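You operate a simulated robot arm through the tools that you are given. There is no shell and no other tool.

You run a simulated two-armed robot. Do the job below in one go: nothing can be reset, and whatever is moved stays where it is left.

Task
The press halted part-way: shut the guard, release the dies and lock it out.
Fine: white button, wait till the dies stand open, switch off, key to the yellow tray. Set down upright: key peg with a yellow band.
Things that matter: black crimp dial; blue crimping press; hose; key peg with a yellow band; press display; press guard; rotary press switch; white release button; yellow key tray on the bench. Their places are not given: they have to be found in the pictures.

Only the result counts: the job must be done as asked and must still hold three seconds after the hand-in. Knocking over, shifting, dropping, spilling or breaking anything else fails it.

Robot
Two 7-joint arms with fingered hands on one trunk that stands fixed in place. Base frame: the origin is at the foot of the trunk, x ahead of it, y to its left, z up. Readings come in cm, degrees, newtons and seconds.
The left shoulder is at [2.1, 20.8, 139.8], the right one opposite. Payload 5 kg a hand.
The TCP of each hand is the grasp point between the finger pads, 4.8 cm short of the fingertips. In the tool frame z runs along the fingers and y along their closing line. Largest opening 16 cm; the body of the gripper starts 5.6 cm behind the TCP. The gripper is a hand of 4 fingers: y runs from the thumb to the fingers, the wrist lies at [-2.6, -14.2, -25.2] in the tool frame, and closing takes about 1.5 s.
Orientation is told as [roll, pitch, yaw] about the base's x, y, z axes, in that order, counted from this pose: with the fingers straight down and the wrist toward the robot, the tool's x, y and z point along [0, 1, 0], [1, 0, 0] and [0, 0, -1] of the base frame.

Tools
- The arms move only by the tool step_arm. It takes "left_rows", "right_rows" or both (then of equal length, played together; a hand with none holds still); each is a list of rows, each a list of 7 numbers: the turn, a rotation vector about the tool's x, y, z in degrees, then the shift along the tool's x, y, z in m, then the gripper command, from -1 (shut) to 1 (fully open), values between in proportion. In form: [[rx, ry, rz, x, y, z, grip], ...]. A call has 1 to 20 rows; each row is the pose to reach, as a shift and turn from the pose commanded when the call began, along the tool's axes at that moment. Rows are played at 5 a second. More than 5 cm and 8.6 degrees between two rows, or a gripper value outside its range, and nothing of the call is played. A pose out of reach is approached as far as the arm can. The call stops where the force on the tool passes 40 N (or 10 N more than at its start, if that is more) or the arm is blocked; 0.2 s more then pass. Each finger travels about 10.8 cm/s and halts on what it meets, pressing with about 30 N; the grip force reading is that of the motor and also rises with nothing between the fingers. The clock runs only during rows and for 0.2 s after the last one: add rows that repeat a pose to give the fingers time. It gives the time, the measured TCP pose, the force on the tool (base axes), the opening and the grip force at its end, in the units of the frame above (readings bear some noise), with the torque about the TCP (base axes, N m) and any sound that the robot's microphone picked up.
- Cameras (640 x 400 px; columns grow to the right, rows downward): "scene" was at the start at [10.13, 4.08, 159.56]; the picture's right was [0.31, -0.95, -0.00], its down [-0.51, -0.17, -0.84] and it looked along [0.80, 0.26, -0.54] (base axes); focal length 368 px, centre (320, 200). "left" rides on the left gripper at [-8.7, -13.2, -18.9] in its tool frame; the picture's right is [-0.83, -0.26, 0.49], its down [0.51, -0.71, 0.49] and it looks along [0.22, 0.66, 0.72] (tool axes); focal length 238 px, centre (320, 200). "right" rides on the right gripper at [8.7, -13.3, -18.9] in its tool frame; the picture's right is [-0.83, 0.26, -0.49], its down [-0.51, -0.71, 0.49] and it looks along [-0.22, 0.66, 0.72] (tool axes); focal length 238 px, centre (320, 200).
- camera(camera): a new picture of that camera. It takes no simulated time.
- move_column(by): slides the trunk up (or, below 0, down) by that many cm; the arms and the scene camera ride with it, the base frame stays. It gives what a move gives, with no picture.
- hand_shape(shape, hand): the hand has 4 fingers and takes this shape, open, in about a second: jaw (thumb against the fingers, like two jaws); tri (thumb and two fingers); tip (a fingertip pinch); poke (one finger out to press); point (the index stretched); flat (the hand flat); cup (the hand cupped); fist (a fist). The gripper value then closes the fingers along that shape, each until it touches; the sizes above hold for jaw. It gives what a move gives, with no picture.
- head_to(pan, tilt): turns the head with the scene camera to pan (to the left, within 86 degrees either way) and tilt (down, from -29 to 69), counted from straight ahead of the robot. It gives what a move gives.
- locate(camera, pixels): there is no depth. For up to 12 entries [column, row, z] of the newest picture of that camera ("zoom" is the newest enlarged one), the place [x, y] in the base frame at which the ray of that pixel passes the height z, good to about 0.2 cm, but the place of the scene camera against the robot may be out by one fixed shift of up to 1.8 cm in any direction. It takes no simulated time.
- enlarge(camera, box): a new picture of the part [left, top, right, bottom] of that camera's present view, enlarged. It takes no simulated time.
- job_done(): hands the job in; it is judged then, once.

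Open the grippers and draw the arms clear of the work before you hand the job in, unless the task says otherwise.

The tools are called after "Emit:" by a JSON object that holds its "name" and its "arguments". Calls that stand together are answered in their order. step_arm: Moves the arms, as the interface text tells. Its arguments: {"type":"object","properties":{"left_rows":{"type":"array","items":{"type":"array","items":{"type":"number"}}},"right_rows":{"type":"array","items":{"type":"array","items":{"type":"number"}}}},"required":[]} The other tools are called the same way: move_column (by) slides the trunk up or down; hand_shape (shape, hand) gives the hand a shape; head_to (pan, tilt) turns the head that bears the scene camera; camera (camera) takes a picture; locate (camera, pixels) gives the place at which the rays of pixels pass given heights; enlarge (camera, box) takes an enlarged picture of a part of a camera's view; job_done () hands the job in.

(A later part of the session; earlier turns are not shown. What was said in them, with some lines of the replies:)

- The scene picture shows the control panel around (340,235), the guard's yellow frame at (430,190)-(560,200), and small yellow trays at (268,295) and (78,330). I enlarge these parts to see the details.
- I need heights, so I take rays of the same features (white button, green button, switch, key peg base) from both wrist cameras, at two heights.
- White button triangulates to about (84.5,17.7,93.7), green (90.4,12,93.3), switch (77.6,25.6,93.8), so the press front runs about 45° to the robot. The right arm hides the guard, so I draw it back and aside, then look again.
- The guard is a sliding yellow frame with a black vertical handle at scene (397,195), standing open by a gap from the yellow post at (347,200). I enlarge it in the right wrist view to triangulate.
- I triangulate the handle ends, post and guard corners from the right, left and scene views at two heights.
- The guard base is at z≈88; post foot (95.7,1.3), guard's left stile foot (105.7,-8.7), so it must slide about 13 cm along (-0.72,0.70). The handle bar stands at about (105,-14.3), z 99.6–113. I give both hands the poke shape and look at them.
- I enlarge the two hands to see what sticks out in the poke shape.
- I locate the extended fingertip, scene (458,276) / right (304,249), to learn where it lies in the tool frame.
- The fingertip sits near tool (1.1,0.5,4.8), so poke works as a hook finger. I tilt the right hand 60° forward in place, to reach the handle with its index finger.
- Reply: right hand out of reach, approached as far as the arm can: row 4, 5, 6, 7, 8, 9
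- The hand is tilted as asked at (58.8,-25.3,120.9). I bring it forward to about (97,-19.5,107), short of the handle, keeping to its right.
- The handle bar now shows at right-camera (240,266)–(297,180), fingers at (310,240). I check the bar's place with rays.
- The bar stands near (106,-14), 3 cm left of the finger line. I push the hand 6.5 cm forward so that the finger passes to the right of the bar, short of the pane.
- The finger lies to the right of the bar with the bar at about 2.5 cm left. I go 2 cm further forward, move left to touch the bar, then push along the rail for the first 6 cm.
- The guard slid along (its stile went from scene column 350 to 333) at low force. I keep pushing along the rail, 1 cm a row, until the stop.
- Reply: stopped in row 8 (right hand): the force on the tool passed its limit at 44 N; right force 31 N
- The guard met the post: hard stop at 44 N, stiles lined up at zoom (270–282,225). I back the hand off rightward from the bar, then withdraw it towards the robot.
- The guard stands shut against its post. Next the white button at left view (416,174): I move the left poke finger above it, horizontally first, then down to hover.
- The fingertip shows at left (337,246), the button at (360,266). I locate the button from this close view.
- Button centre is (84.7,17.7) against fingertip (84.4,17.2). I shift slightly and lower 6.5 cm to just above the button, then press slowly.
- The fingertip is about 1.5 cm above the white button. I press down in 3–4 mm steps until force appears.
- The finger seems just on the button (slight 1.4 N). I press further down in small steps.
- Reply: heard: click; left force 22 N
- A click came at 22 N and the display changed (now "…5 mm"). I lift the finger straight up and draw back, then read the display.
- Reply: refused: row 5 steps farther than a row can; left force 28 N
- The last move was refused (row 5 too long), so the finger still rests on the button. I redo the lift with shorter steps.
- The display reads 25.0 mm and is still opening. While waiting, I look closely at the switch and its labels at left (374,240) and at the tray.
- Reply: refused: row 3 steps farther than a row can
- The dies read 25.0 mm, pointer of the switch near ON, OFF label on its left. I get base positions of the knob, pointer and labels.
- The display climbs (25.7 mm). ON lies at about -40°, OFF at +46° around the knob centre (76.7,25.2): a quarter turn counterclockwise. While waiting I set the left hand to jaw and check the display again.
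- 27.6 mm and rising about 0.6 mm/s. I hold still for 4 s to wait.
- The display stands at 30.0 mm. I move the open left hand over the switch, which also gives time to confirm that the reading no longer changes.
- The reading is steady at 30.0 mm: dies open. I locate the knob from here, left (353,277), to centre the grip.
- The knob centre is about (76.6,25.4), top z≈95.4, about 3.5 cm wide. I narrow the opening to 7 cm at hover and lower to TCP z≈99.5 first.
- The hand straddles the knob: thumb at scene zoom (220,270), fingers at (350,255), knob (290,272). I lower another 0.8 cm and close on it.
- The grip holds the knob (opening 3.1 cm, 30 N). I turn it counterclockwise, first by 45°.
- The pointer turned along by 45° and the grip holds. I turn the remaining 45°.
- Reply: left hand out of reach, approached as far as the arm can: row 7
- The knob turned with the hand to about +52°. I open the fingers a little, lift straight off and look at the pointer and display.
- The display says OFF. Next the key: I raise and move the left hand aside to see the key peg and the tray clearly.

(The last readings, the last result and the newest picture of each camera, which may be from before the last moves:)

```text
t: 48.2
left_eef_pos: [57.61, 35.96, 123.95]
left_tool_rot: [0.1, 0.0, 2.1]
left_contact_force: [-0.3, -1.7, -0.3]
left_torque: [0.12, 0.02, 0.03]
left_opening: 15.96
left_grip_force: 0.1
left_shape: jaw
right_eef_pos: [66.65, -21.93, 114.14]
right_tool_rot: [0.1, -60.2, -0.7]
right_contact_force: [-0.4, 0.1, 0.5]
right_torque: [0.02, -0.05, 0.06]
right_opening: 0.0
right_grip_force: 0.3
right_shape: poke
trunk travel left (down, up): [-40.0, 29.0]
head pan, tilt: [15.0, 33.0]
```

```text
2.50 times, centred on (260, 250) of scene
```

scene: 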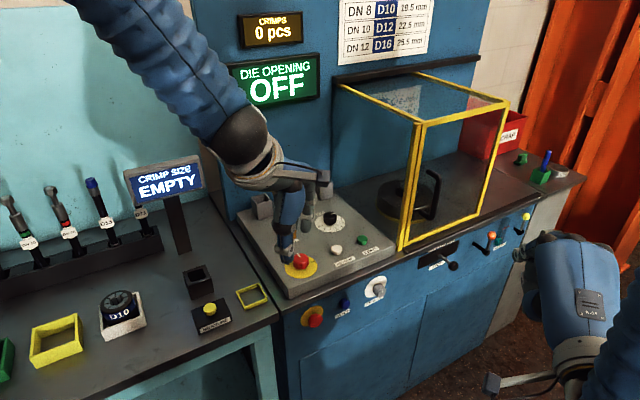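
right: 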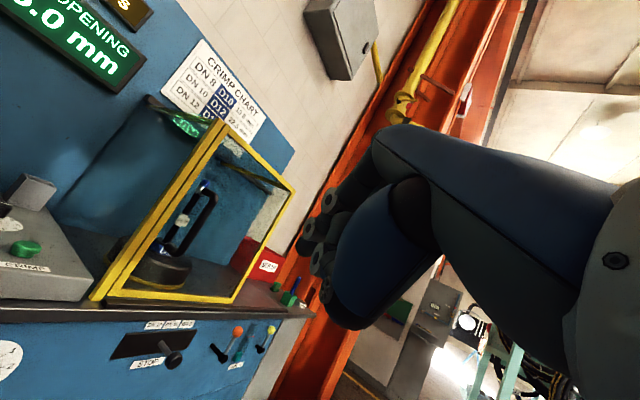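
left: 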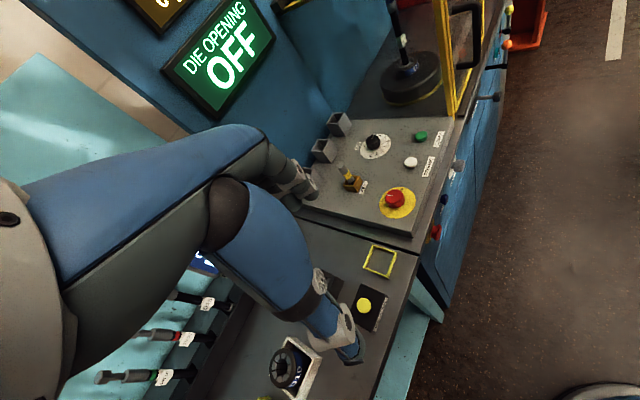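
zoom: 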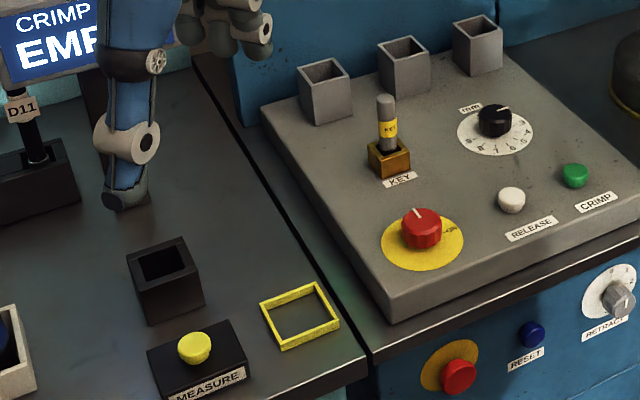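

I triangulate the peg (top left (340.5,166) / scene (286.4,208.8)) and the tray corners.

Emit:
{"name": "locate", "arguments": {"camera": "left", "pixels": [[340.5, 166, 95], [340.5, 166, 105], [351, 182, 90], [351, 182, 100], [371.5, 244.5, 85], [371.5, 244.5, 90], [397, 251, 85], [397, 251, 90], [387, 277.5, 85], [387, 277.5, 90], [363.5, 267.5, 85], [363.5, 267.5, 90]]}}

Emit:
{"name": "locate", "arguments": {"camera": "scene", "pixels": [[286.4, 208.8, 95], [286.4, 208.8, 105], [287.2, 230, 90], [287.2, 230, 100], [236, 290.8, 85], [236, 290.8, 90], [258.4, 283.2, 85], [258.4, 283.2, 90], [268, 300, 85], [268, 300, 90], [244.8, 310, 85], [244.8, 310, 90]]}}

```text
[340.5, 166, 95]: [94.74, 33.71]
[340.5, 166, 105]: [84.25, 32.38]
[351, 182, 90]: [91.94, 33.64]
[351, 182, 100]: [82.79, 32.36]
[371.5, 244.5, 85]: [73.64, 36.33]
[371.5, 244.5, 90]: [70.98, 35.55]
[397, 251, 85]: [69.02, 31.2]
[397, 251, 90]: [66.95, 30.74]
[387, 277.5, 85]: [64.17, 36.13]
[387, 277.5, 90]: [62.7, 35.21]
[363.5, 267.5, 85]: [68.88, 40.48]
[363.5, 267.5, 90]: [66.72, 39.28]
```

```text
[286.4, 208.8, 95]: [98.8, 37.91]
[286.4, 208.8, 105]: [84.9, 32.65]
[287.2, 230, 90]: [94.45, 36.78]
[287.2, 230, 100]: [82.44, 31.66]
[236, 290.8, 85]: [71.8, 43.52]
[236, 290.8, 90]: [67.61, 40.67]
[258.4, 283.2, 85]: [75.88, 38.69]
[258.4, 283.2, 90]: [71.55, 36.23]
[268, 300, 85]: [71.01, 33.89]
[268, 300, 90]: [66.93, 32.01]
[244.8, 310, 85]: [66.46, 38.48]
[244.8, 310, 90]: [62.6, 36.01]
```

The peg stands at about (86.7,32.8), holder rim z≈95.6, peg top z≈103; the tray centre is (67.2,35.4) with a 6.4 cm side, rim near z 89. I check where the gray square posts behind the key stand.

Emit:
{"name": "locate", "arguments": {"camera": "scene", "pixels": [[264, 220, 92.5], [294, 208.8, 92.5], [252, 195, 98], [271.5, 190, 98], [262, 204, 98], [284, 184, 98], [303, 180, 98], [283.6, 233, 95.6], [294, 208, 92.5], [290, 240, 92.5]]}}

Emit:
{"name": "enlarge", "arguments": {"camera": "scene", "box": [240, 170, 340, 260]}}

Emit:
{"name": "enlarge", "arguments": {"camera": "left", "box": [310, 140, 410, 220]}}

```text
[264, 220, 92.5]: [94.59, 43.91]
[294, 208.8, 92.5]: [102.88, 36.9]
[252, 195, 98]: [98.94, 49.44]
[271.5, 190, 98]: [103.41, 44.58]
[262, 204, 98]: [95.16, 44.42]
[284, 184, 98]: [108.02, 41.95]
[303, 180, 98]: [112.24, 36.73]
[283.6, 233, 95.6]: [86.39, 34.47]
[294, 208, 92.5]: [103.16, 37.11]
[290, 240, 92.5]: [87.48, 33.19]
```

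```text
4.44 times, centred on (290, 215) of scene
```

zoom: 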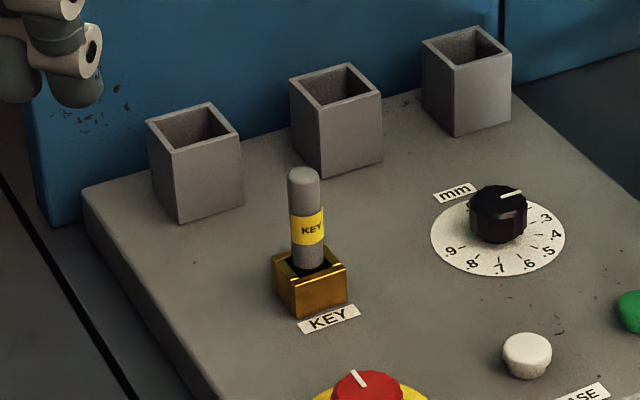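

```text
5.00 times, centred on (360, 180) of left
```

zoom: 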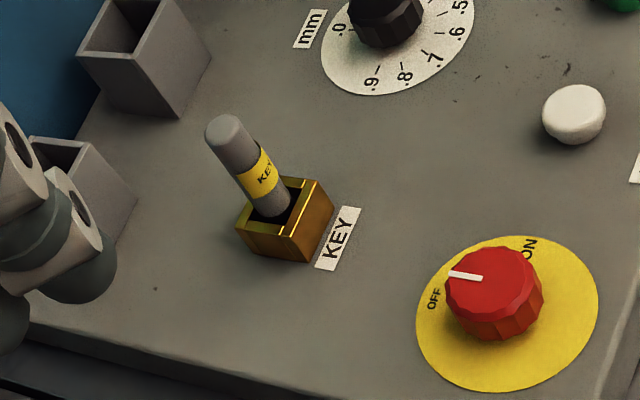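

The posts are 12 cm behind the peg, so a narrow grip is clear. I check the obstacles by the tray: MEASURE box at left (364,305) and black square box.

Emit:
{"name": "locate", "arguments": {"camera": "left", "pixels": [[364, 305, 92], [373, 287, 90], [386, 295, 90], [357, 330, 90], [419, 256, 88], [300, 221, 88], [412, 237, 92.5]]}}

Emit:
{"name": "locate", "arguments": {"camera": "scene", "pixels": [[183, 272, 95], [204, 266, 95], [210, 280, 95], [191, 287, 95], [192, 301, 88], [213.6, 292, 88], [191, 319, 90], [227, 298, 90], [231, 318, 90]]}}

Emit:
{"name": "enlarge", "arguments": {"camera": "scene", "box": [170, 240, 300, 340]}}

```text
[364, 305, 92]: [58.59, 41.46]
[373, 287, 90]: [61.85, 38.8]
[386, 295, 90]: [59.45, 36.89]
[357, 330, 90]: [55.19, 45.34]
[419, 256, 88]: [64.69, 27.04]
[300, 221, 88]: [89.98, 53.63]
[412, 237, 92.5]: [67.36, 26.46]
```

```text
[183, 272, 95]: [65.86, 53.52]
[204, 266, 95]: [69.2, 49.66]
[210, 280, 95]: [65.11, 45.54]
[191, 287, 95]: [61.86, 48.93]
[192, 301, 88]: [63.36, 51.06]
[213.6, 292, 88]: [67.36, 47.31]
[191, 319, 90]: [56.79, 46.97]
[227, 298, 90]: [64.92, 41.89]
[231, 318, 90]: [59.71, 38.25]
```

```text
4.00 times, centred on (235, 290) of scene
```

zoom: 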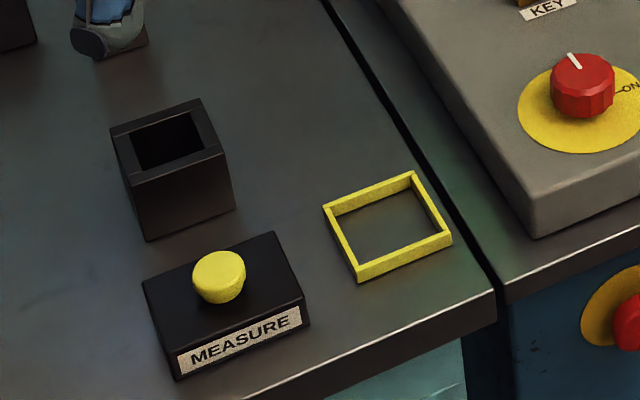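

The way is clear at yaw 0 for both picking and placing. I bring the left hand over the peg with the opening reduced to 6 cm, fingertips still above the peg's top.

Emit:
{"name": "step_arm", "arguments": {"left_rows": [[0, 0, 0, -0.006, 0.041, 0, 0.5], [0, 0, 0, -0.012, 0.083, 0, 0], [0, 0, 0, -0.018, 0.124, 0, -0.25], [0, 0, 0, -0.024, 0.166, 0, -0.25], [0, 0, 0, -0.031, 0.207, 0.005, -0.25], [0, 0, 0, -0.037, 0.248, 0.02, -0.25], [0, 0, 0, -0.043, 0.289, 0.04, -0.25], [0, 0, 0, -0.043, 0.289, 0.075, -0.25], [0, 0, 0, -0.043, 0.289, 0.11, -0.25], [0, 0, 0, -0.043, 0.289, 0.11, -0.25]]}}

Emit:
{"name": "camera", "arguments": {"camera": "left"}}

Emit:
{"name": "enlarge", "arguments": {"camera": "left", "box": [240, 160, 440, 360]}}

Emit:
{"name": "enlarge", "arguments": {"camera": "scene", "box": [220, 150, 360, 270]}}

```text
t: 50.4
left_eef_pos: [86.44, 32.69, 112.92]
left_tool_rot: [0.0, 0.0, 2.1]
left_contact_force: [-1.1, -0.7, 0.0]
left_torque: [-0.01, -0.04, -0.03]
left_opening: 5.99
left_grip_force: 0.0
left_shape: jaw
right_eef_pos: [66.67, -21.9, 114.24]
right_tool_rot: [0.0, -60.2, -0.6]
right_contact_force: [0.0, 0.4, -0.4]
right_torque: [-0.01, 0.02, 0.02]
right_opening: 0.0
right_grip_force: 0.2
right_shape: poke
trunk travel left (down, up): [-40.0, 29.0]
head pan, tilt: [15.0, 33.0]
```

```text
taken
```

left: 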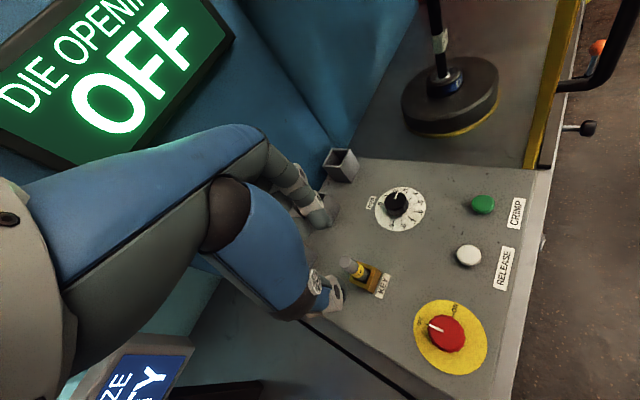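

```text
2.00 times, centred on (340, 260) of left
```

zoom: 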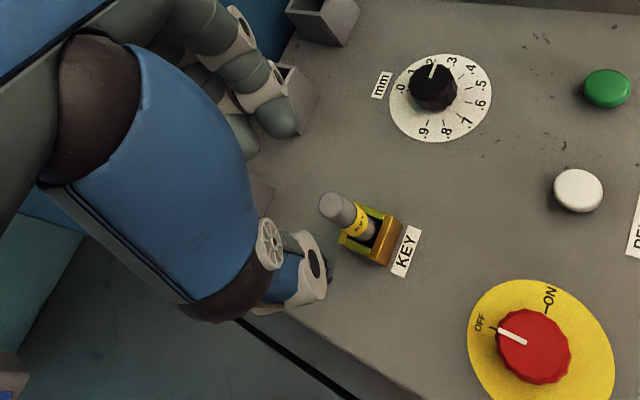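

```text
3.33 times, centred on (290, 210) of scene
```

zoom: 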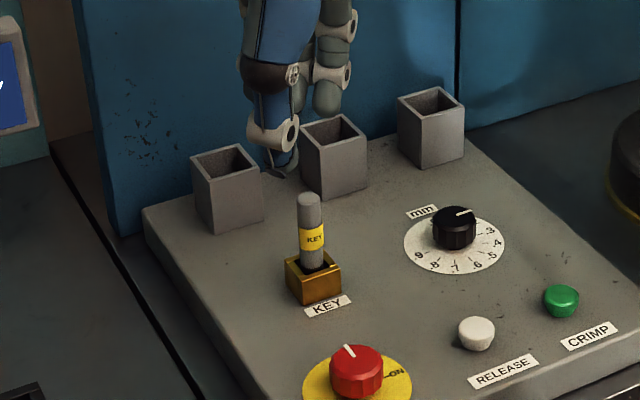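

I locate the peg's top, left (346,263), and its foot from this closer view.

Emit:
{"name": "locate", "arguments": {"camera": "left", "pixels": [[346, 263, 102], [346, 263, 103], [346, 263, 104], [366, 278, 95.6], [361, 274, 97.5], [353, 268, 100], [341, 291, 108]]}}

Emit:
{"name": "enlarge", "arguments": {"camera": "left", "box": [315, 240, 395, 310]}}

```text
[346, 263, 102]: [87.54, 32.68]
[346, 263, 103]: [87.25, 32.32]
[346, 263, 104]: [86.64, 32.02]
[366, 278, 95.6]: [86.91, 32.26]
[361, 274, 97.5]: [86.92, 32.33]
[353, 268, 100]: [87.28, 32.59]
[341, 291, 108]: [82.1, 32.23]
```

```text
5.71 times, centred on (355, 275) of left
```

zoom: 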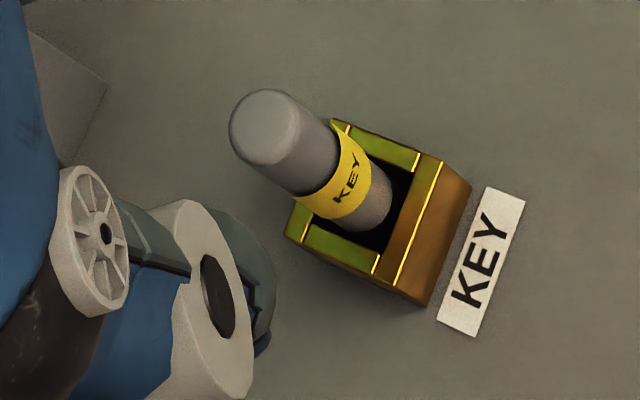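

The peg axis is at about (87.1,32.4). I shift 0.6/-0.3 cm and lower to TCP z≈101.5 around the peg.

Emit:
{"name": "step_arm", "arguments": {"left_rows": [[0, 0, 0, -0.003, 0.006, 0.02, -0.25], [0, 0, 0, -0.003, 0.006, 0.045, -0.25], [0, 0, 0, -0.003, 0.006, 0.07, -0.25], [0, 0, 0, -0.003, 0.006, 0.09, -0.25], [0, 0, 0, -0.003, 0.006, 0.105, -0.25], [0, 0, 0, -0.003, 0.006, 0.114, -0.25], [0, 0, 0, -0.003, 0.006, 0.114, -0.25]]}}

Emit:
{"name": "enlarge", "arguments": {"camera": "left", "box": [240, 160, 440, 360]}}

Emit:
{"name": "enlarge", "arguments": {"camera": "scene", "box": [240, 170, 340, 260]}}

```text
t: 52.0
left_eef_pos: [87.03, 32.56, 101.41]
left_tool_rot: [0.0, 0.0, 2.1]
left_contact_force: [0.4, -0.2, -0.4]
left_torque: [-0.01, 0.0, 0.03]
left_opening: 6.03
left_grip_force: 0.1
left_shape: jaw
right_eef_pos: [66.57, -21.85, 114.34]
right_tool_rot: [-0.1, -60.2, -0.6]
right_contact_force: [-0.5, 0.0, -0.1]
right_torque: [0.01, 0.02, -0.02]
right_opening: 0.01
right_grip_force: 0.0
right_shape: poke
trunk travel left (down, up): [-40.0, 29.0]
head pan, tilt: [15.0, 33.0]
```

```text
2.00 times, centred on (340, 260) of left
```

zoom: 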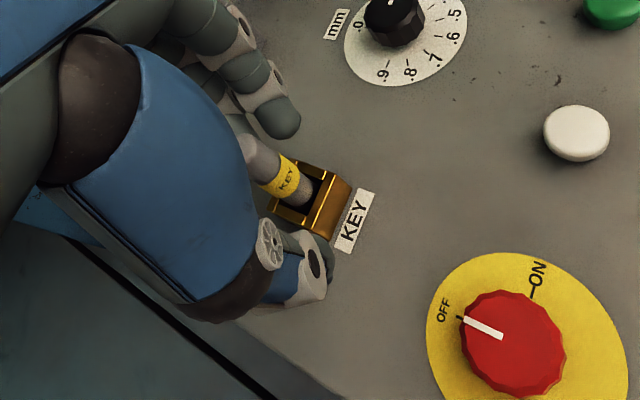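

```text
4.44 times, centred on (290, 215) of scene
```

zoom: 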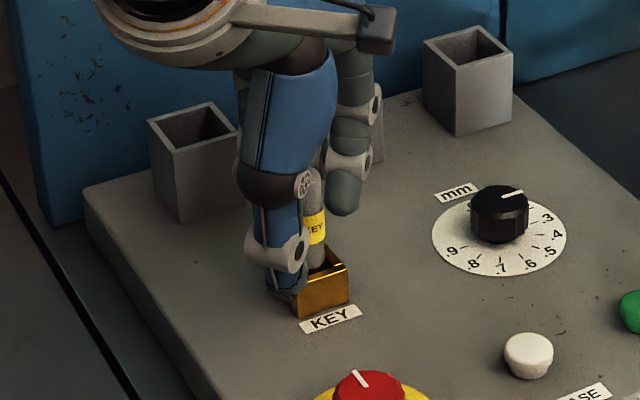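

The peg stands between thumb and fingers. I close the hand on it slowly.

Emit:
{"name": "step_arm", "arguments": {"left_rows": [[0, 0, 0, 0, 0, 0, -0.4], [0, 0, 0, 0, 0, 0, -0.5], [0, 0, 0, 0, 0, 0, -0.6], [0, 0, 0, 0, 0, 0, -0.7], [0, 0, 0, 0, 0, 0, -0.8], [0, 0, 0, 0, 0, 0, -1], [0, 0, 0, 0, 0, 0, -1], [0, 0, 0, 0, 0, 0, -1], [0, 0, 0, 0, 0, 0, -1]]}}

Emit:
{"name": "enlarge", "arguments": {"camera": "left", "box": [240, 160, 440, 360]}}

Emit:
{"name": "enlarge", "arguments": {"camera": "scene", "box": [240, 170, 340, 260]}}

```text
t: 54.0
left_eef_pos: [87.04, 32.55, 101.38]
left_tool_rot: [0.0, -0.1, 2.2]
left_contact_force: [1.8, -0.3, -0.5]
left_torque: [0.03, -0.06, 0.0]
left_opening: 0.85
left_grip_force: 30.1
left_shape: jaw
right_eef_pos: [66.63, -21.78, 114.1]
right_tool_rot: [-0.1, -60.1, -0.6]
right_contact_force: [0.8, 0.6, 0.4]
right_torque: [-0.02, 0.02, -0.01]
right_opening: 0.01
right_grip_force: 0.1
right_shape: poke
trunk travel left (down, up): [-40.0, 29.0]
head pan, tilt: [15.0, 33.0]
```

```text
2.00 times, centred on (340, 260) of left
```

zoom: 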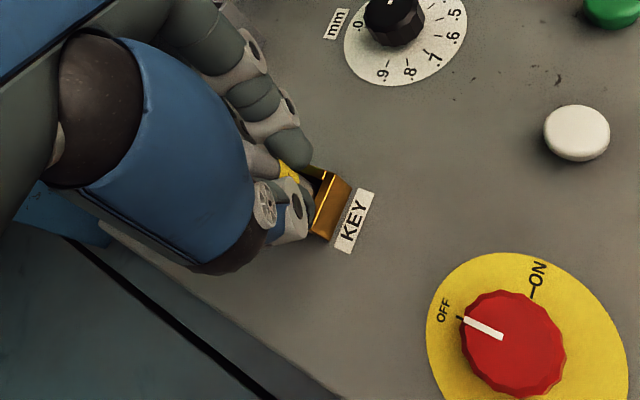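

```text
4.44 times, centred on (290, 215) of scene
```

zoom: 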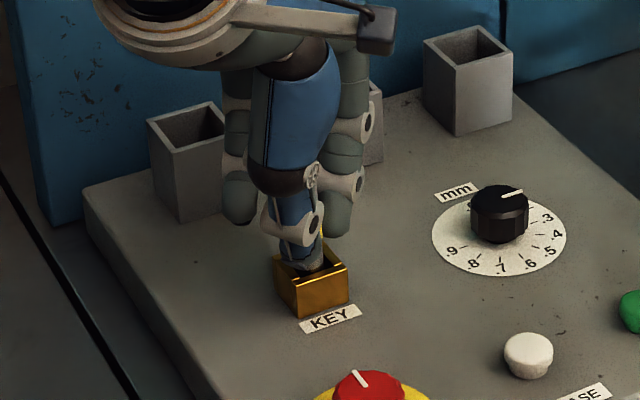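

Grip force is 30 N at 0.85 cm opening. I lift 3 cm and look whether the peg comes along.

Emit:
{"name": "step_arm", "arguments": {"left_rows": [[0, 0, 0, 0, 0, -0.01, -1], [0, 0, 0, 0, 0, -0.02, -1], [0, 0, 0, 0, 0, -0.03, -1], [0, 0, 0, 0, 0, -0.03, -1]]}}

Emit:
{"name": "enlarge", "arguments": {"camera": "left", "box": [240, 160, 440, 360]}}

Emit:
{"name": "enlarge", "arguments": {"camera": "scene", "box": [240, 170, 340, 260]}}

```text
t: 55.0
left_eef_pos: [87.28, 32.48, 104.27]
left_tool_rot: [0.0, 0.1, 2.2]
left_contact_force: [0.3, -0.5, -1.0]
left_torque: [0.0, 0.04, 0.01]
left_opening: 0.86
left_grip_force: 29.8
left_shape: jaw
right_eef_pos: [66.61, -21.87, 114.12]
right_tool_rot: [-0.1, -60.1, -0.6]
right_contact_force: [0.1, 0.4, 0.5]
right_torque: [0.03, -0.04, 0.02]
right_opening: 0.0
right_grip_force: 0.1
right_shape: poke
trunk travel left (down, up): [-40.0, 29.0]
head pan, tilt: [15.0, 33.0]
```

```text
2.00 times, centred on (340, 260) of left
```

zoom: 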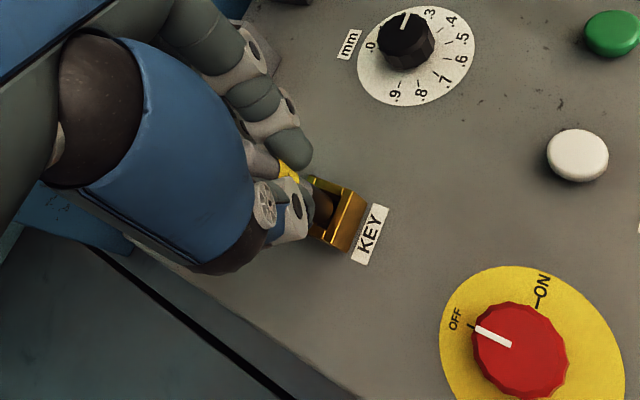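

```text
4.44 times, centred on (290, 215) of scene
```

zoom: 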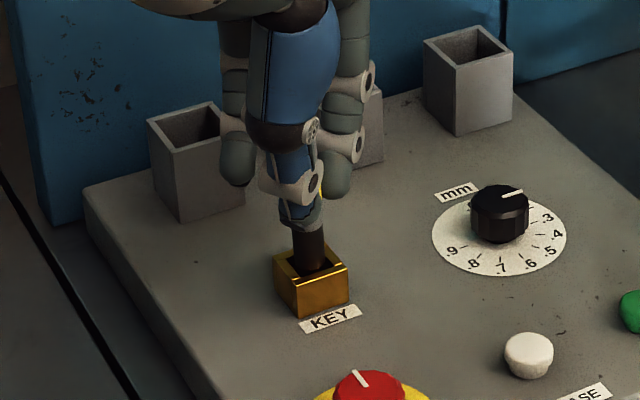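

The peg rises with the hand (dark shank visible above the holder). I lift another 8 cm to get it fully out.

Emit:
{"name": "step_arm", "arguments": {"left_rows": [[0, 0, 0, 0, 0, -0.02, -1], [0, 0, 0, 0, 0, -0.04, -1], [0, 0, 0, 0, 0, -0.06, -1], [0, 0, 0, 0, 0, -0.08, -1], [0, 0, 0, 0, 0, -0.08, -1]]}}

Emit:
{"name": "camera", "arguments": {"camera": "left"}}

Emit:
{"name": "enlarge", "arguments": {"camera": "scene", "box": [240, 150, 340, 240]}}

Emit:
{"name": "enlarge", "arguments": {"camera": "left", "box": [240, 160, 440, 360]}}

```text
t: 56.2
left_eef_pos: [87.23, 32.61, 112.37]
left_tool_rot: [0.0, 0.2, 2.1]
left_contact_force: [0.5, 0.6, -1.0]
left_torque: [-0.01, 0.05, -0.03]
left_opening: 0.87
left_grip_force: 29.6
left_shape: jaw
right_eef_pos: [66.64, -21.71, 114.21]
right_tool_rot: [-0.2, -60.1, -0.6]
right_contact_force: [0.4, -0.3, 0.1]
right_torque: [0.02, 0.0, -0.01]
right_opening: 0.01
right_grip_force: 0.1
right_shape: poke
trunk travel left (down, up): [-40.0, 29.0]
head pan, tilt: [15.0, 33.0]
```

```text
taken
```

left: 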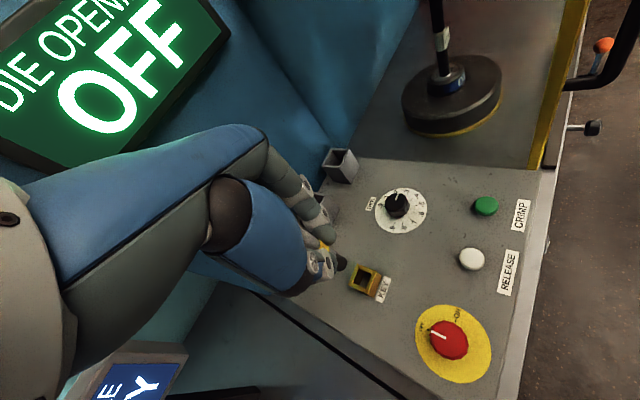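

```text
4.44 times, centred on (290, 195) of scene
```

zoom: 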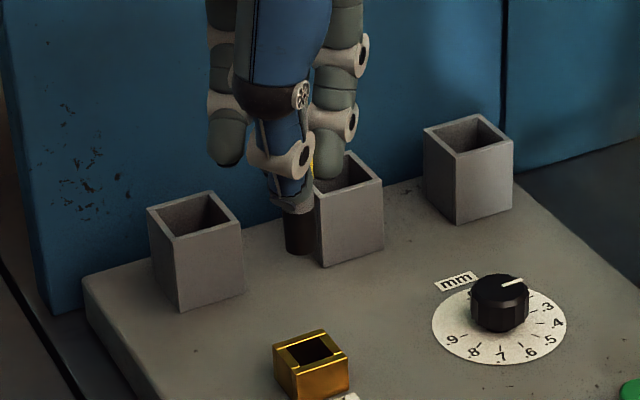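

```text
2.00 times, centred on (340, 260) of left
```

zoom: 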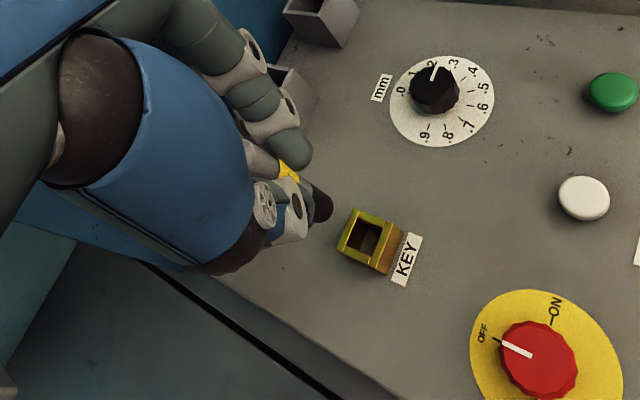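

The peg is out and hangs upright; its dark end is at left (341,268). I find the height of its lower end.

Emit:
{"name": "enlarge", "arguments": {"camera": "left", "box": [305, 230, 375, 300]}}

Emit:
{"name": "locate", "arguments": {"camera": "left", "pixels": [[342, 268, 101], [342, 268, 103], [342, 268, 105], [342, 268, 107]]}}

Emit:
{"name": "locate", "arguments": {"camera": "scene", "pixels": [[285.2, 206, 101], [285.2, 206, 103], [285.2, 206, 105]]}}

```text
5.71 times, centred on (340, 265) of left
```

zoom: 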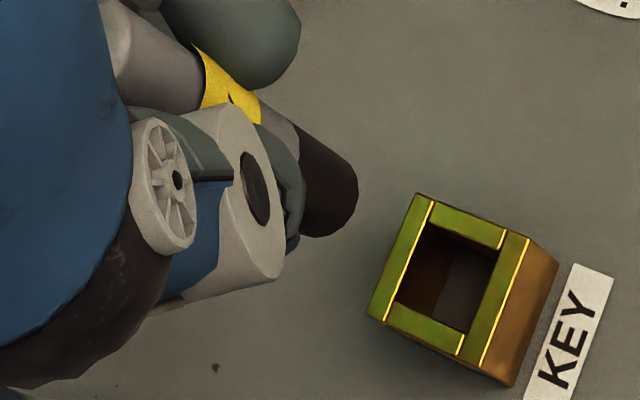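

```text
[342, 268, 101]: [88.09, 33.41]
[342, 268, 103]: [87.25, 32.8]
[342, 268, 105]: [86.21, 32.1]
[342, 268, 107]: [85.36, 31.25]
```

```text
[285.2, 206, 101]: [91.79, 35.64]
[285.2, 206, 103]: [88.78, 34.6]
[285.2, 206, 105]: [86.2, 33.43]
```

The peg's lower end is about 9.2 cm under the TCP. I carry it at this height over the tray, to about (67.3,35.4).

Emit:
{"name": "step_arm", "arguments": {"left_rows": [[0, 0, 0, 0.005, -0.03, 0, -1], [0, 0, 0, 0.011, -0.06, 0, -1], [0, 0, 0, 0.016, -0.09, 0, -1], [0, 0, 0, 0.021, -0.12, 0, -1], [0, 0, 0, 0.027, -0.15, 0, -1], [0, 0, 0, 0.032, -0.18, 0, -1], [0, 0, 0, 0.0354, -0.199, 0, -1], [0, 0, 0, 0.0354, -0.199, 0, -1]]}}

Emit:
{"name": "camera", "arguments": {"camera": "left"}}

Emit:
{"name": "enlarge", "arguments": {"camera": "left", "box": [260, 200, 460, 380]}}

Emit:
{"name": "enlarge", "arguments": {"camera": "scene", "box": [180, 200, 320, 330]}}

```text
t: 58.0
left_eef_pos: [67.22, 35.44, 112.25]
left_tool_rot: [-0.1, 0.0, 2.1]
left_contact_force: [1.3, -0.1, -0.6]
left_torque: [-0.03, 0.01, 0.01]
left_opening: 0.88
left_grip_force: 29.9
left_shape: jaw
right_eef_pos: [66.66, -21.84, 114.11]
right_tool_rot: [0.0, -60.0, -0.5]
right_contact_force: [0.6, 0.3, 0.2]
right_torque: [-0.02, -0.01, 0.03]
right_opening: 0.01
right_grip_force: 0.1
right_shape: poke
trunk travel left (down, up): [-40.0, 29.0]
head pan, tilt: [15.0, 33.0]
```

```text
taken
```

left: 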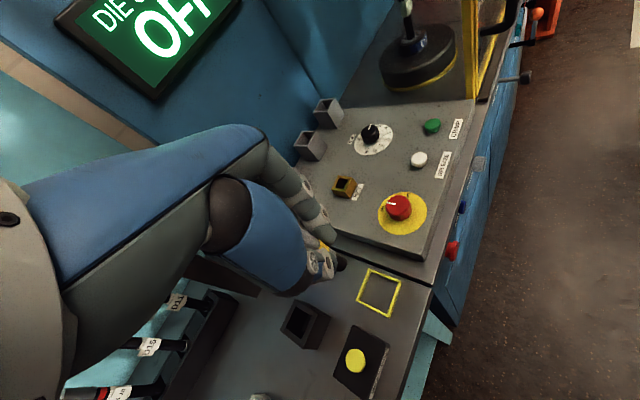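

```text
2.22 times, centred on (360, 290) of left
```

zoom: 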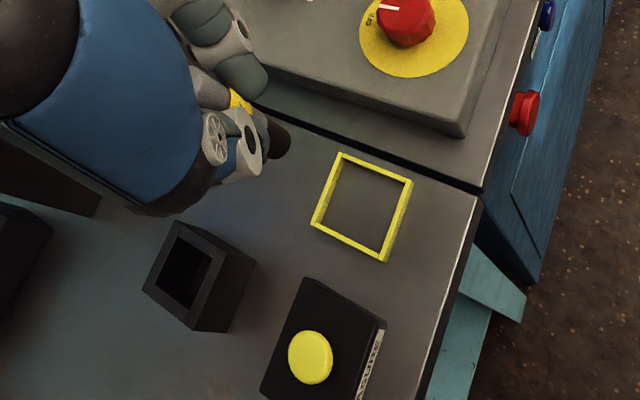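

```text
3.08 times, centred on (250, 265) of scene
```

zoom: 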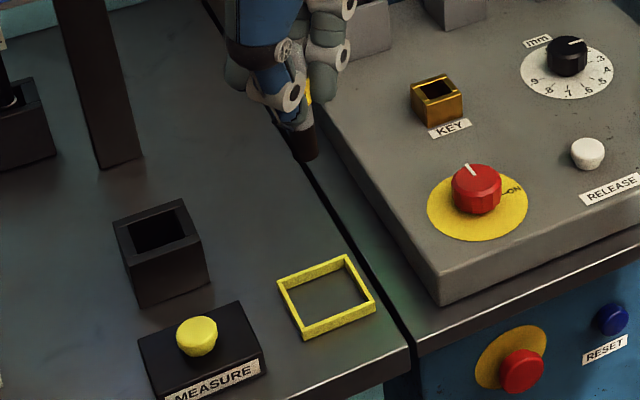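

I locate the tray's corners from this nearer view: left (369.5,268.8), (401.9,281.4), (389.3,317.9), (356.4,300.4).

Emit:
{"name": "locate", "arguments": {"camera": "left", "pixels": [[369.5, 268.8, 89], [401.9, 281.4, 89], [389.3, 317.9, 89], [356.4, 300.4, 89], [369.5, 268.8, 88], [401.9, 281.4, 88], [389.3, 317.9, 88], [356.4, 300.4, 88], [342, 266, 103]]}}

```text
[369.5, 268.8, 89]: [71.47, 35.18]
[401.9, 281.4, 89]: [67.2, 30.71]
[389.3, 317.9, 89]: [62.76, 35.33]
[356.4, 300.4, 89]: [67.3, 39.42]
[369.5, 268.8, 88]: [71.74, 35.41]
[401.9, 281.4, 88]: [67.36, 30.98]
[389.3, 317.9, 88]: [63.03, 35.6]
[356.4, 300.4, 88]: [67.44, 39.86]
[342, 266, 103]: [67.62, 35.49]
```

The tray centre is (67.3,35.3), with the peg right above. I lower 13.5 cm, the last part slowly, still above the floor of the tray.

Emit:
{"name": "step_arm", "arguments": {"left_rows": [[0, 0, 0, 0, 0, 0.025, -1], [0, 0, 0, 0, 0, 0.05, -1], [0, 0, 0, 0, 0, 0.075, -1], [0, 0, 0, 0, 0, 0.1, -1], [0, 0, 0, 0, 0, 0.12, -1], [0, 0, 0, 0, 0, 0.13, -1], [0, 0, 0, 0, 0, 0.13, -1]]}}

Emit:
{"name": "enlarge", "arguments": {"camera": "left", "box": [260, 200, 460, 380]}}

Emit:
{"name": "enlarge", "arguments": {"camera": "scene", "box": [200, 230, 310, 330]}}

```text
t: 59.6
left_eef_pos: [67.07, 35.22, 99.37]
left_tool_rot: [0.0, 0.0, 2.2]
left_contact_force: [-0.1, 0.0, -0.5]
left_torque: [-0.03, -0.03, -0.01]
left_opening: 0.87
left_grip_force: 30.7
left_shape: jaw
right_eef_pos: [66.65, -21.82, 114.22]
right_tool_rot: [-0.1, -60.2, -0.5]
right_contact_force: [-0.6, -0.8, -1.0]
right_torque: [0.02, 0.03, 0.01]
right_opening: 0.0
right_grip_force: 0.2
right_shape: poke
trunk travel left (down, up): [-40.0, 29.0]
head pan, tilt: [15.0, 33.0]
```

```text
2.22 times, centred on (360, 290) of left
```

zoom: 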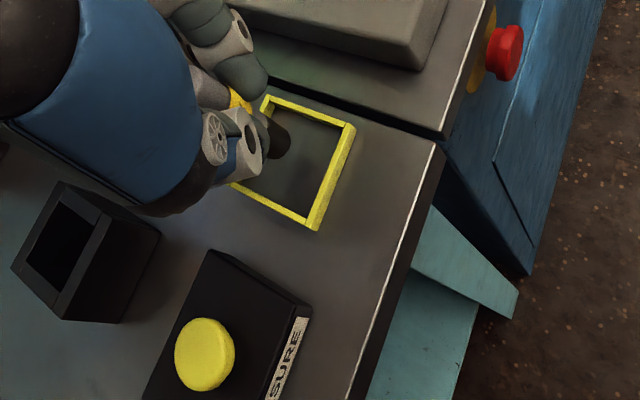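

```text
4.00 times, centred on (255, 280) of scene
```

zoom: 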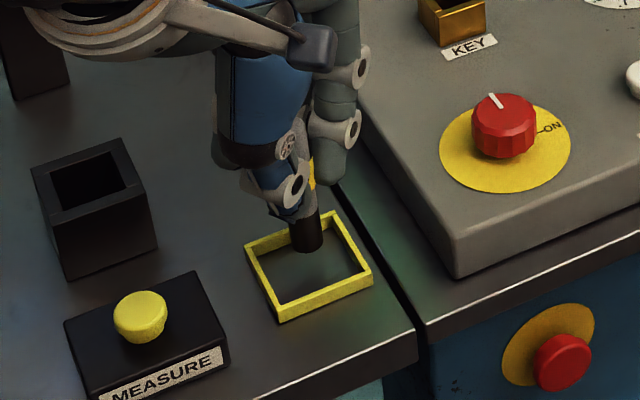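

The peg end hangs about 2 cm above the tray floor, inside its outline. I lower 1.4 cm gently and check the force.

Emit:
{"name": "step_arm", "arguments": {"left_rows": [[0, 0, 0, 0, 0, 0.004, -1], [0, 0, 0, 0, 0, 0.008, -1], [0, 0, 0, 0, 0, 0.011, -1], [0, 0, 0, 0, 0, 0.014, -1], [0, 0, 0, 0, 0, 0.014, -1]]}}

Emit:
{"name": "enlarge", "arguments": {"camera": "scene", "box": [200, 230, 310, 330]}}

```text
t: 60.8
left_eef_pos: [67.21, 35.2, 97.96]
left_tool_rot: [0.0, 0.1, 2.1]
left_contact_force: [0.0, -0.5, -1.6]
left_torque: [-0.01, 0.01, 0.01]
left_opening: 0.89
left_grip_force: 30.1
left_shape: jaw
right_eef_pos: [66.58, -21.77, 114.31]
right_tool_rot: [-0.1, -60.2, -0.5]
right_contact_force: [0.4, -0.1, 0.5]
right_torque: [-0.02, -0.02, 0.0]
right_opening: 0.01
right_grip_force: 0.1
right_shape: poke
trunk travel left (down, up): [-40.0, 29.0]
head pan, tilt: [15.0, 33.0]
```

```text
4.00 times, centred on (255, 280) of scene
```

zoom: 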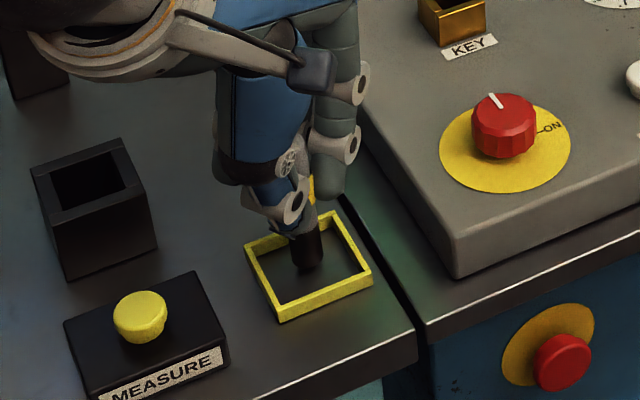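

No contact yet (force about 0). I lower on in 1.5 mm steps, over 9 mm, watching for the contact force.

Emit:
{"name": "step_arm", "arguments": {"left_rows": [[0, 0, 0, 0, 0, 0.0015, -1], [0, 0, 0, 0, 0, 0.003, -1], [0, 0, 0, 0, 0, 0.0045, -1], [0, 0, 0, 0, 0, 0.0045, -1]]}}

Emit:
{"name": "enlarge", "arguments": {"camera": "scene", "box": [220, 260, 290, 320]}}

```text
t: 61.8
left_eef_pos: [67.1, 35.28, 97.55]
left_tool_rot: [0.1, 0.0, 2.1]
left_contact_force: [0.2, -0.3, -1.2]
left_torque: [-0.01, 0.0, -0.02]
left_opening: 0.88
left_grip_force: 29.8
left_shape: jaw
right_eef_pos: [66.65, -21.85, 114.21]
right_tool_rot: [-0.1, -60.2, -0.6]
right_contact_force: [0.0, 0.5, -1.3]
right_torque: [0.03, 0.01, 0.01]
right_opening: 0.0
right_grip_force: 0.0
right_shape: poke
trunk travel left (down, up): [-40.0, 29.0]
head pan, tilt: [15.0, 33.0]
```

```text
6.67 times, centred on (255, 290) of scene
```

zoom: 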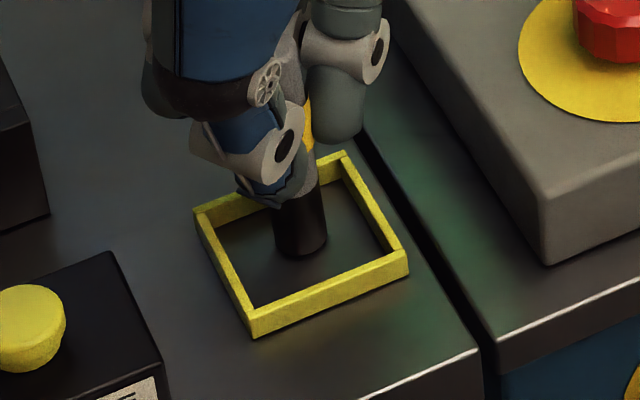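

Still no contact; I continue in 1.5 mm steps.

Emit:
{"name": "step_arm", "arguments": {"left_rows": [[0, 0, 0, 0, 0, 0.0015, -1], [0, 0, 0, 0, 0, 0.003, -1], [0, 0, 0, 0, 0, 0.003, -1]]}}

Emit:
{"name": "enlarge", "arguments": {"camera": "scene", "box": [220, 260, 290, 320]}}

```text
t: 62.6
left_eef_pos: [67.06, 35.34, 97.39]
left_tool_rot: [0.1, -0.1, 2.2]
left_contact_force: [0.0, -0.6, 1.7]
left_torque: [-0.01, -0.01, -0.02]
left_opening: 0.88
left_grip_force: 30.2
left_shape: jaw
right_eef_pos: [66.53, -21.71, 114.23]
right_tool_rot: [-0.1, -60.2, -0.6]
right_contact_force: [-0.4, 0.2, 0.3]
right_torque: [0.03, 0.0, 0.01]
right_opening: 0.01
right_grip_force: 0.1
right_shape: poke
trunk travel left (down, up): [-40.0, 29.0]
head pan, tilt: [15.0, 33.0]
```

```text
6.67 times, centred on (255, 290) of scene
```

zoom: 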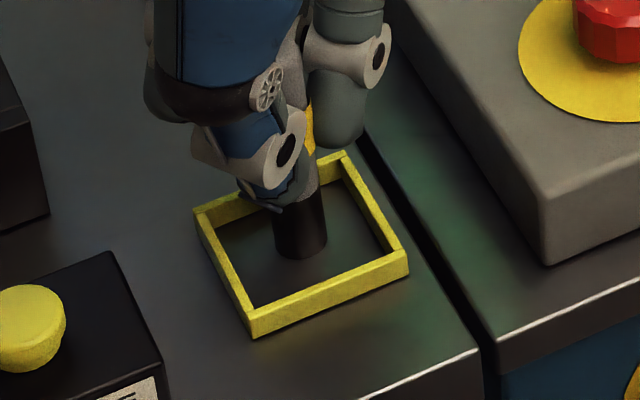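

The force turned to +1.7 N, perhaps first contact. I go another 1.5–3 mm.

Emit:
{"name": "step_arm", "arguments": {"left_rows": [[0, 0, 0, 0, 0, 0.001, -1], [0, 0, 0, 0, 0, 0.002, -1], [0, 0, 0, 0, 0, 0.002, -1]]}}

```text
t: 63.4
left_eef_pos: [67.18, 35.26, 97.12]
left_tool_rot: [-0.1, -0.2, 2.2]
left_contact_force: [-0.3, -1.1, 16.2]
left_torque: [0.03, -0.03, -0.03]
left_opening: 0.93
left_grip_force: 30.4
left_shape: jaw
right_eef_pos: [66.57, -21.87, 114.18]
right_tool_rot: [-0.1, -60.1, -0.6]
right_contact_force: [-1.0, 0.0, 1.1]
right_torque: [0.01, 0.0, -0.02]
right_opening: 0.0
right_grip_force: 0.0
right_shape: poke
trunk travel left (down, up): [-40.0, 29.0]
head pan, tilt: [15.0, 33.0]
```

Contact at 16 N: the peg stands on the tray floor. I ease 1 mm up and open the fingers gradually to 6 cm.

Emit:
{"name": "step_arm", "arguments": {"left_rows": [[0, 0, 0, 0, 0, -0.0015, -1], [0, 0, 0, 0, 0, -0.0015, -0.85], [0, 0, 0, 0, 0, -0.0015, -0.75], [0, 0, 0, 0, 0, -0.0015, -0.65], [0, 0, 0, 0, 0, -0.0015, -0.5], [0, 0, 0, 0, 0, -0.0015, -0.35], [0, 0, 0, 0, 0, -0.0015, -0.25], [0, 0, 0, 0, 0, -0.0015, -0.25]]}}

Emit:
{"name": "enlarge", "arguments": {"camera": "scene", "box": [220, 250, 300, 320]}}

Emit:
{"name": "enlarge", "arguments": {"camera": "left", "box": [260, 180, 460, 360]}}

```text
t: 65.2
left_eef_pos: [67.17, 35.34, 97.24]
left_tool_rot: [0.0, 0.0, 2.1]
left_contact_force: [-0.7, -0.1, 0.1]
left_torque: [0.03, 0.04, 0.02]
left_opening: 5.95
left_grip_force: 0.0
left_shape: jaw
right_eef_pos: [66.64, -21.81, 114.18]
right_tool_rot: [-0.1, -60.1, -0.6]
right_contact_force: [0.1, 0.4, -0.1]
right_torque: [-0.03, 0.01, -0.01]
right_opening: 0.0
right_grip_force: 0.0
right_shape: poke
trunk travel left (down, up): [-40.0, 29.0]
head pan, tilt: [15.0, 33.0]
```

```text
5.71 times, centred on (260, 285) of scene
```

zoom: 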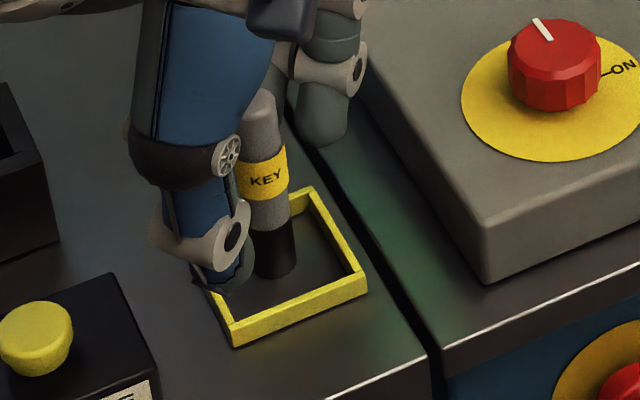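

```text
2.22 times, centred on (360, 270) of left
```

zoom: 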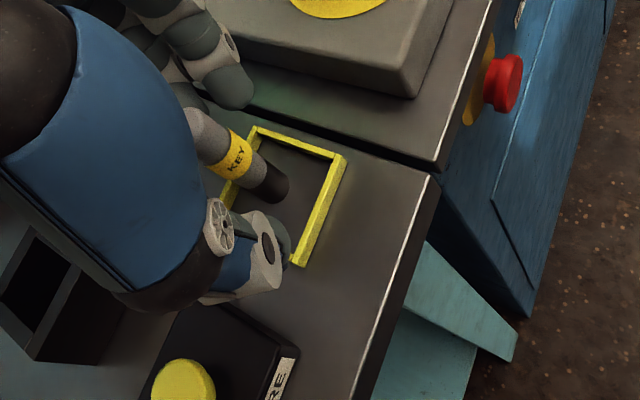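

The peg stands free and upright in the tray. I raise the hand straight up and then draw it back.

Emit:
{"name": "step_arm", "arguments": {"left_rows": [[0, 0, 0, 0, 0, -0.01, -0.25], [0, 0, 0, 0, 0, -0.03, -0.25], [0, 0, 0, 0, 0, -0.06, -0.25], [0, 0, 0, 0, 0, -0.09, -0.25], [0, 0, 0, 0, 0, -0.12, -0.25], [0, 0, 0, 0, 0, -0.16, -0.25], [0, 0, 0, 0, 0, -0.2, 0], [0, 0, 0, 0, 0, -0.24, 0.5], [0, 0, 0, 0.02, -0.03, -0.26, 1], [0, 0, 0, 0.04, -0.06, -0.27, 1], [0, 0, 0, 0.05, -0.1, -0.27, 1], [0, 0, 0, 0.05, -0.14, -0.27, 1], [0, 0, 0, 0.05, -0.14, -0.27, 1]]}}

Emit:
{"name": "hand_shape", "arguments": {"shape": "jaw", "hand": "right"}}

Emit:
{"name": "camera", "arguments": {"camera": "scene"}}

Emit:
{"name": "enlarge", "arguments": {"camera": "scene", "box": [180, 180, 340, 330]}}

Emit:
{"name": "camera", "arguments": {"camera": "left"}}

```text
t: 68.0
left_eef_pos: [53.67, 39.97, 124.27]
left_tool_rot: [0.2, -0.1, 2.3]
left_contact_force: [0.1, 0.1, -0.8]
left_torque: [-0.05, 0.1, -0.02]
left_opening: 15.98
left_grip_force: 0.0
left_shape: jaw
left hand out of reach, approached as far as the arm can: row 12
right_eef_pos: [66.67, -21.82, 114.08]
right_tool_rot: [-0.1, -60.0, -0.6]
right_contact_force: [0.7, 1.3, 0.1]
right_torque: [0.0, -0.03, 0.0]
right_opening: 0.0
right_grip_force: 0.1
right_shape: poke
trunk travel left (down, up): [-40.0, 29.0]
head pan, tilt: [15.0, 33.0]
```

```text
t: 68.9
left_eef_pos: [53.55, 39.91, 124.27]
left_tool_rot: [0.3, -0.2, 2.2]
left_contact_force: [0.8, -0.4, 0.7]
left_torque: [0.01, 0.03, 0.01]
left_opening: 15.99
left_grip_force: 0.1
left_shape: jaw
right_eef_pos: [66.62, -21.82, 114.03]
right_tool_rot: [-0.1, -60.1, -0.6]
right_contact_force: [0.2, -0.4, -0.5]
right_torque: [-0.01, 0.02, 0.01]
right_opening: 15.99
right_grip_force: 0.2
right_shape: jaw
trunk travel left (down, up): [-40.0, 29.0]
head pan, tilt: [15.0, 33.0]
```

```text
taken
```

scene: 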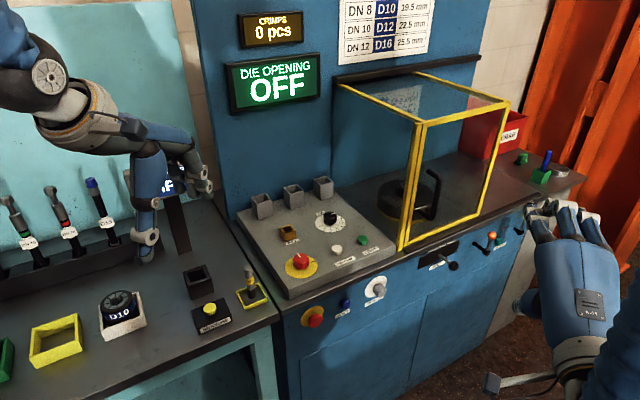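

```text
2.67 times, centred on (260, 255) of scene
```

zoom: 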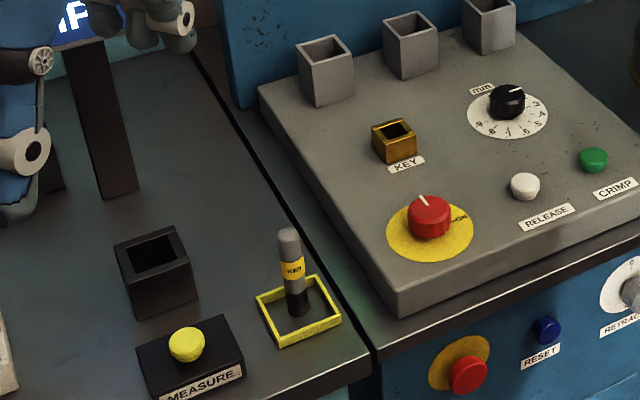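

```text
taken
```

left: 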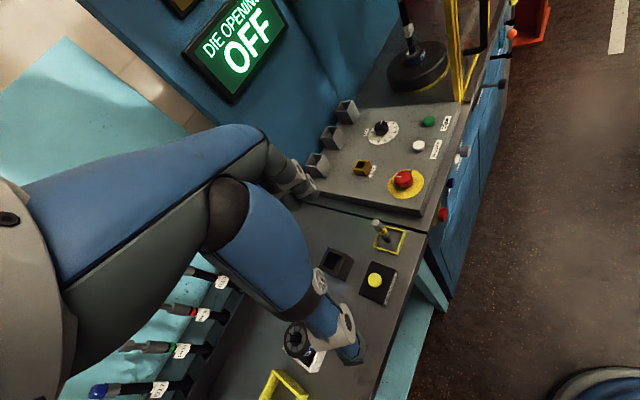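

The peg stands upright in the yellow tray, the display reads OFF. I check the guard and die in close-up before handing in.

Emit:
{"name": "enlarge", "arguments": {"camera": "scene", "box": [320, 60, 540, 270]}}

Emit:
{"name": "enlarge", "arguments": {"camera": "scene", "box": [220, 250, 300, 320]}}

Emit:
{"name": "enlarge", "arguments": {"camera": "left", "box": [360, 0, 540, 140]}}

```text
1.90 times, centred on (430, 165) of scene
```

zoom: 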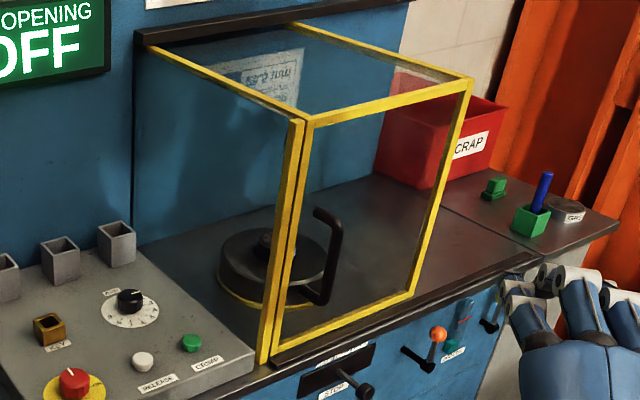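

```text
5.71 times, centred on (260, 285) of scene
```

zoom: 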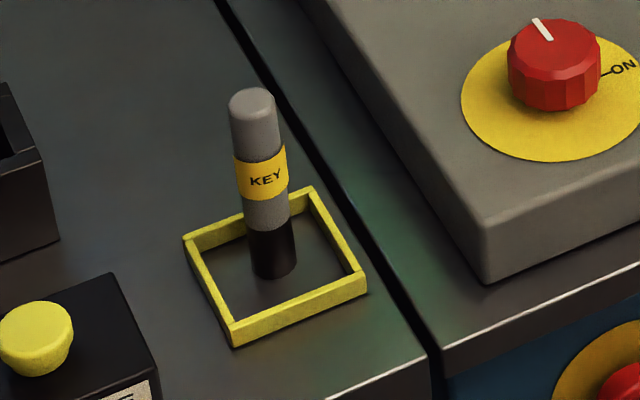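

```text
2.86 times, centred on (450, 70) of left
```

zoom: 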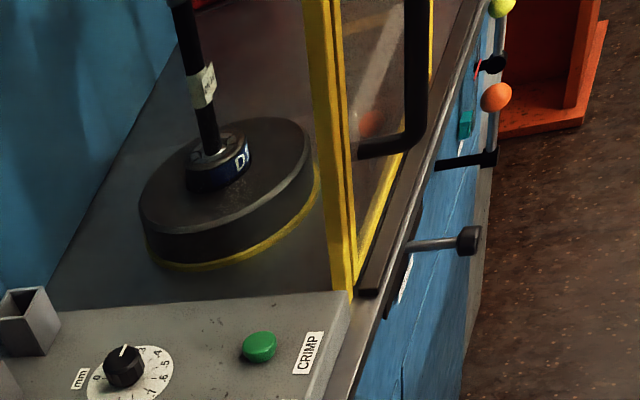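

The guard lies against its post, the dial and hose are untouched, and the key is upright. I draw the right arm a bit further back before handing in.

Emit:
{"name": "step_arm", "arguments": {"right_rows": [[0, 0, 0, -0.01, 0, -0.03, 1], [0, 0, 0, -0.02, 0, -0.06, 1], [0, 0, 0, -0.03, 0, -0.09, 1], [0, 0, 0, -0.03, 0, -0.09, 1]]}}

Emit:
{"name": "camera", "arguments": {"camera": "scene"}}

```text
t: 69.9
left_eef_pos: [53.5, 39.66, 124.35]
left_tool_rot: [0.3, -0.1, 2.1]
left_contact_force: [0.7, -0.7, -0.5]
left_torque: [0.15, 0.07, 0.02]
left_opening: 15.99
left_grip_force: 0.0
left_shape: jaw
right_eef_pos: [58.84, -25.07, 118.65]
right_tool_rot: [0.2, -60.0, -1.0]
right_contact_force: [0.6, -1.6, -0.5]
right_torque: [0.05, -0.05, 0.14]
right_opening: 15.99
right_grip_force: 0.1
right_shape: jaw
trunk travel left (down, up): [-40.0, 29.0]
head pan, tilt: [15.0, 33.0]
```

```text
taken
```

scene: 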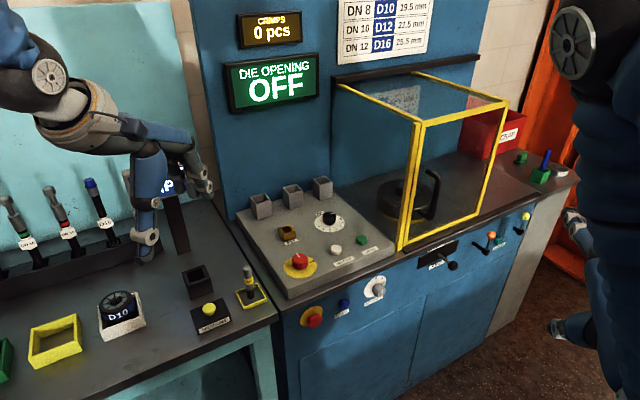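

Everything is in place: guard shut, display OFF after the dies reached 30.0 mm, key upright in the tray at scene (249,285), and both arms are clear with open hands. I hand the job in.

Emit:
{"name": "job_done", "arguments": {}}

```text
The job is handed in.
```

The press is locked out. The guard is shut, the dies are open, the switch is off and the key peg stands upright in the yellow tray. I've handed the job in, but no verdict came back.

- **Guard:** I pushed it by its handle until it met the yellow post and stopped hard. It was still against the post in the last close-up.
- **Dies:** I pressed the white release button and heard it click. The opening rose from 23.0 to 30.0 mm and held there over two readings 2 s apart before I switched off.
- **Switch:** I turned it a quarter turn from ON to OFF, and the display now reads OFF.
- **Key:** There are two yellow trays on the bench. I used the small one next to the press, because the larger one sits in a row with the die trays.

I saw nothing else knocked or moved. Both hands are open and drawn back from the work.
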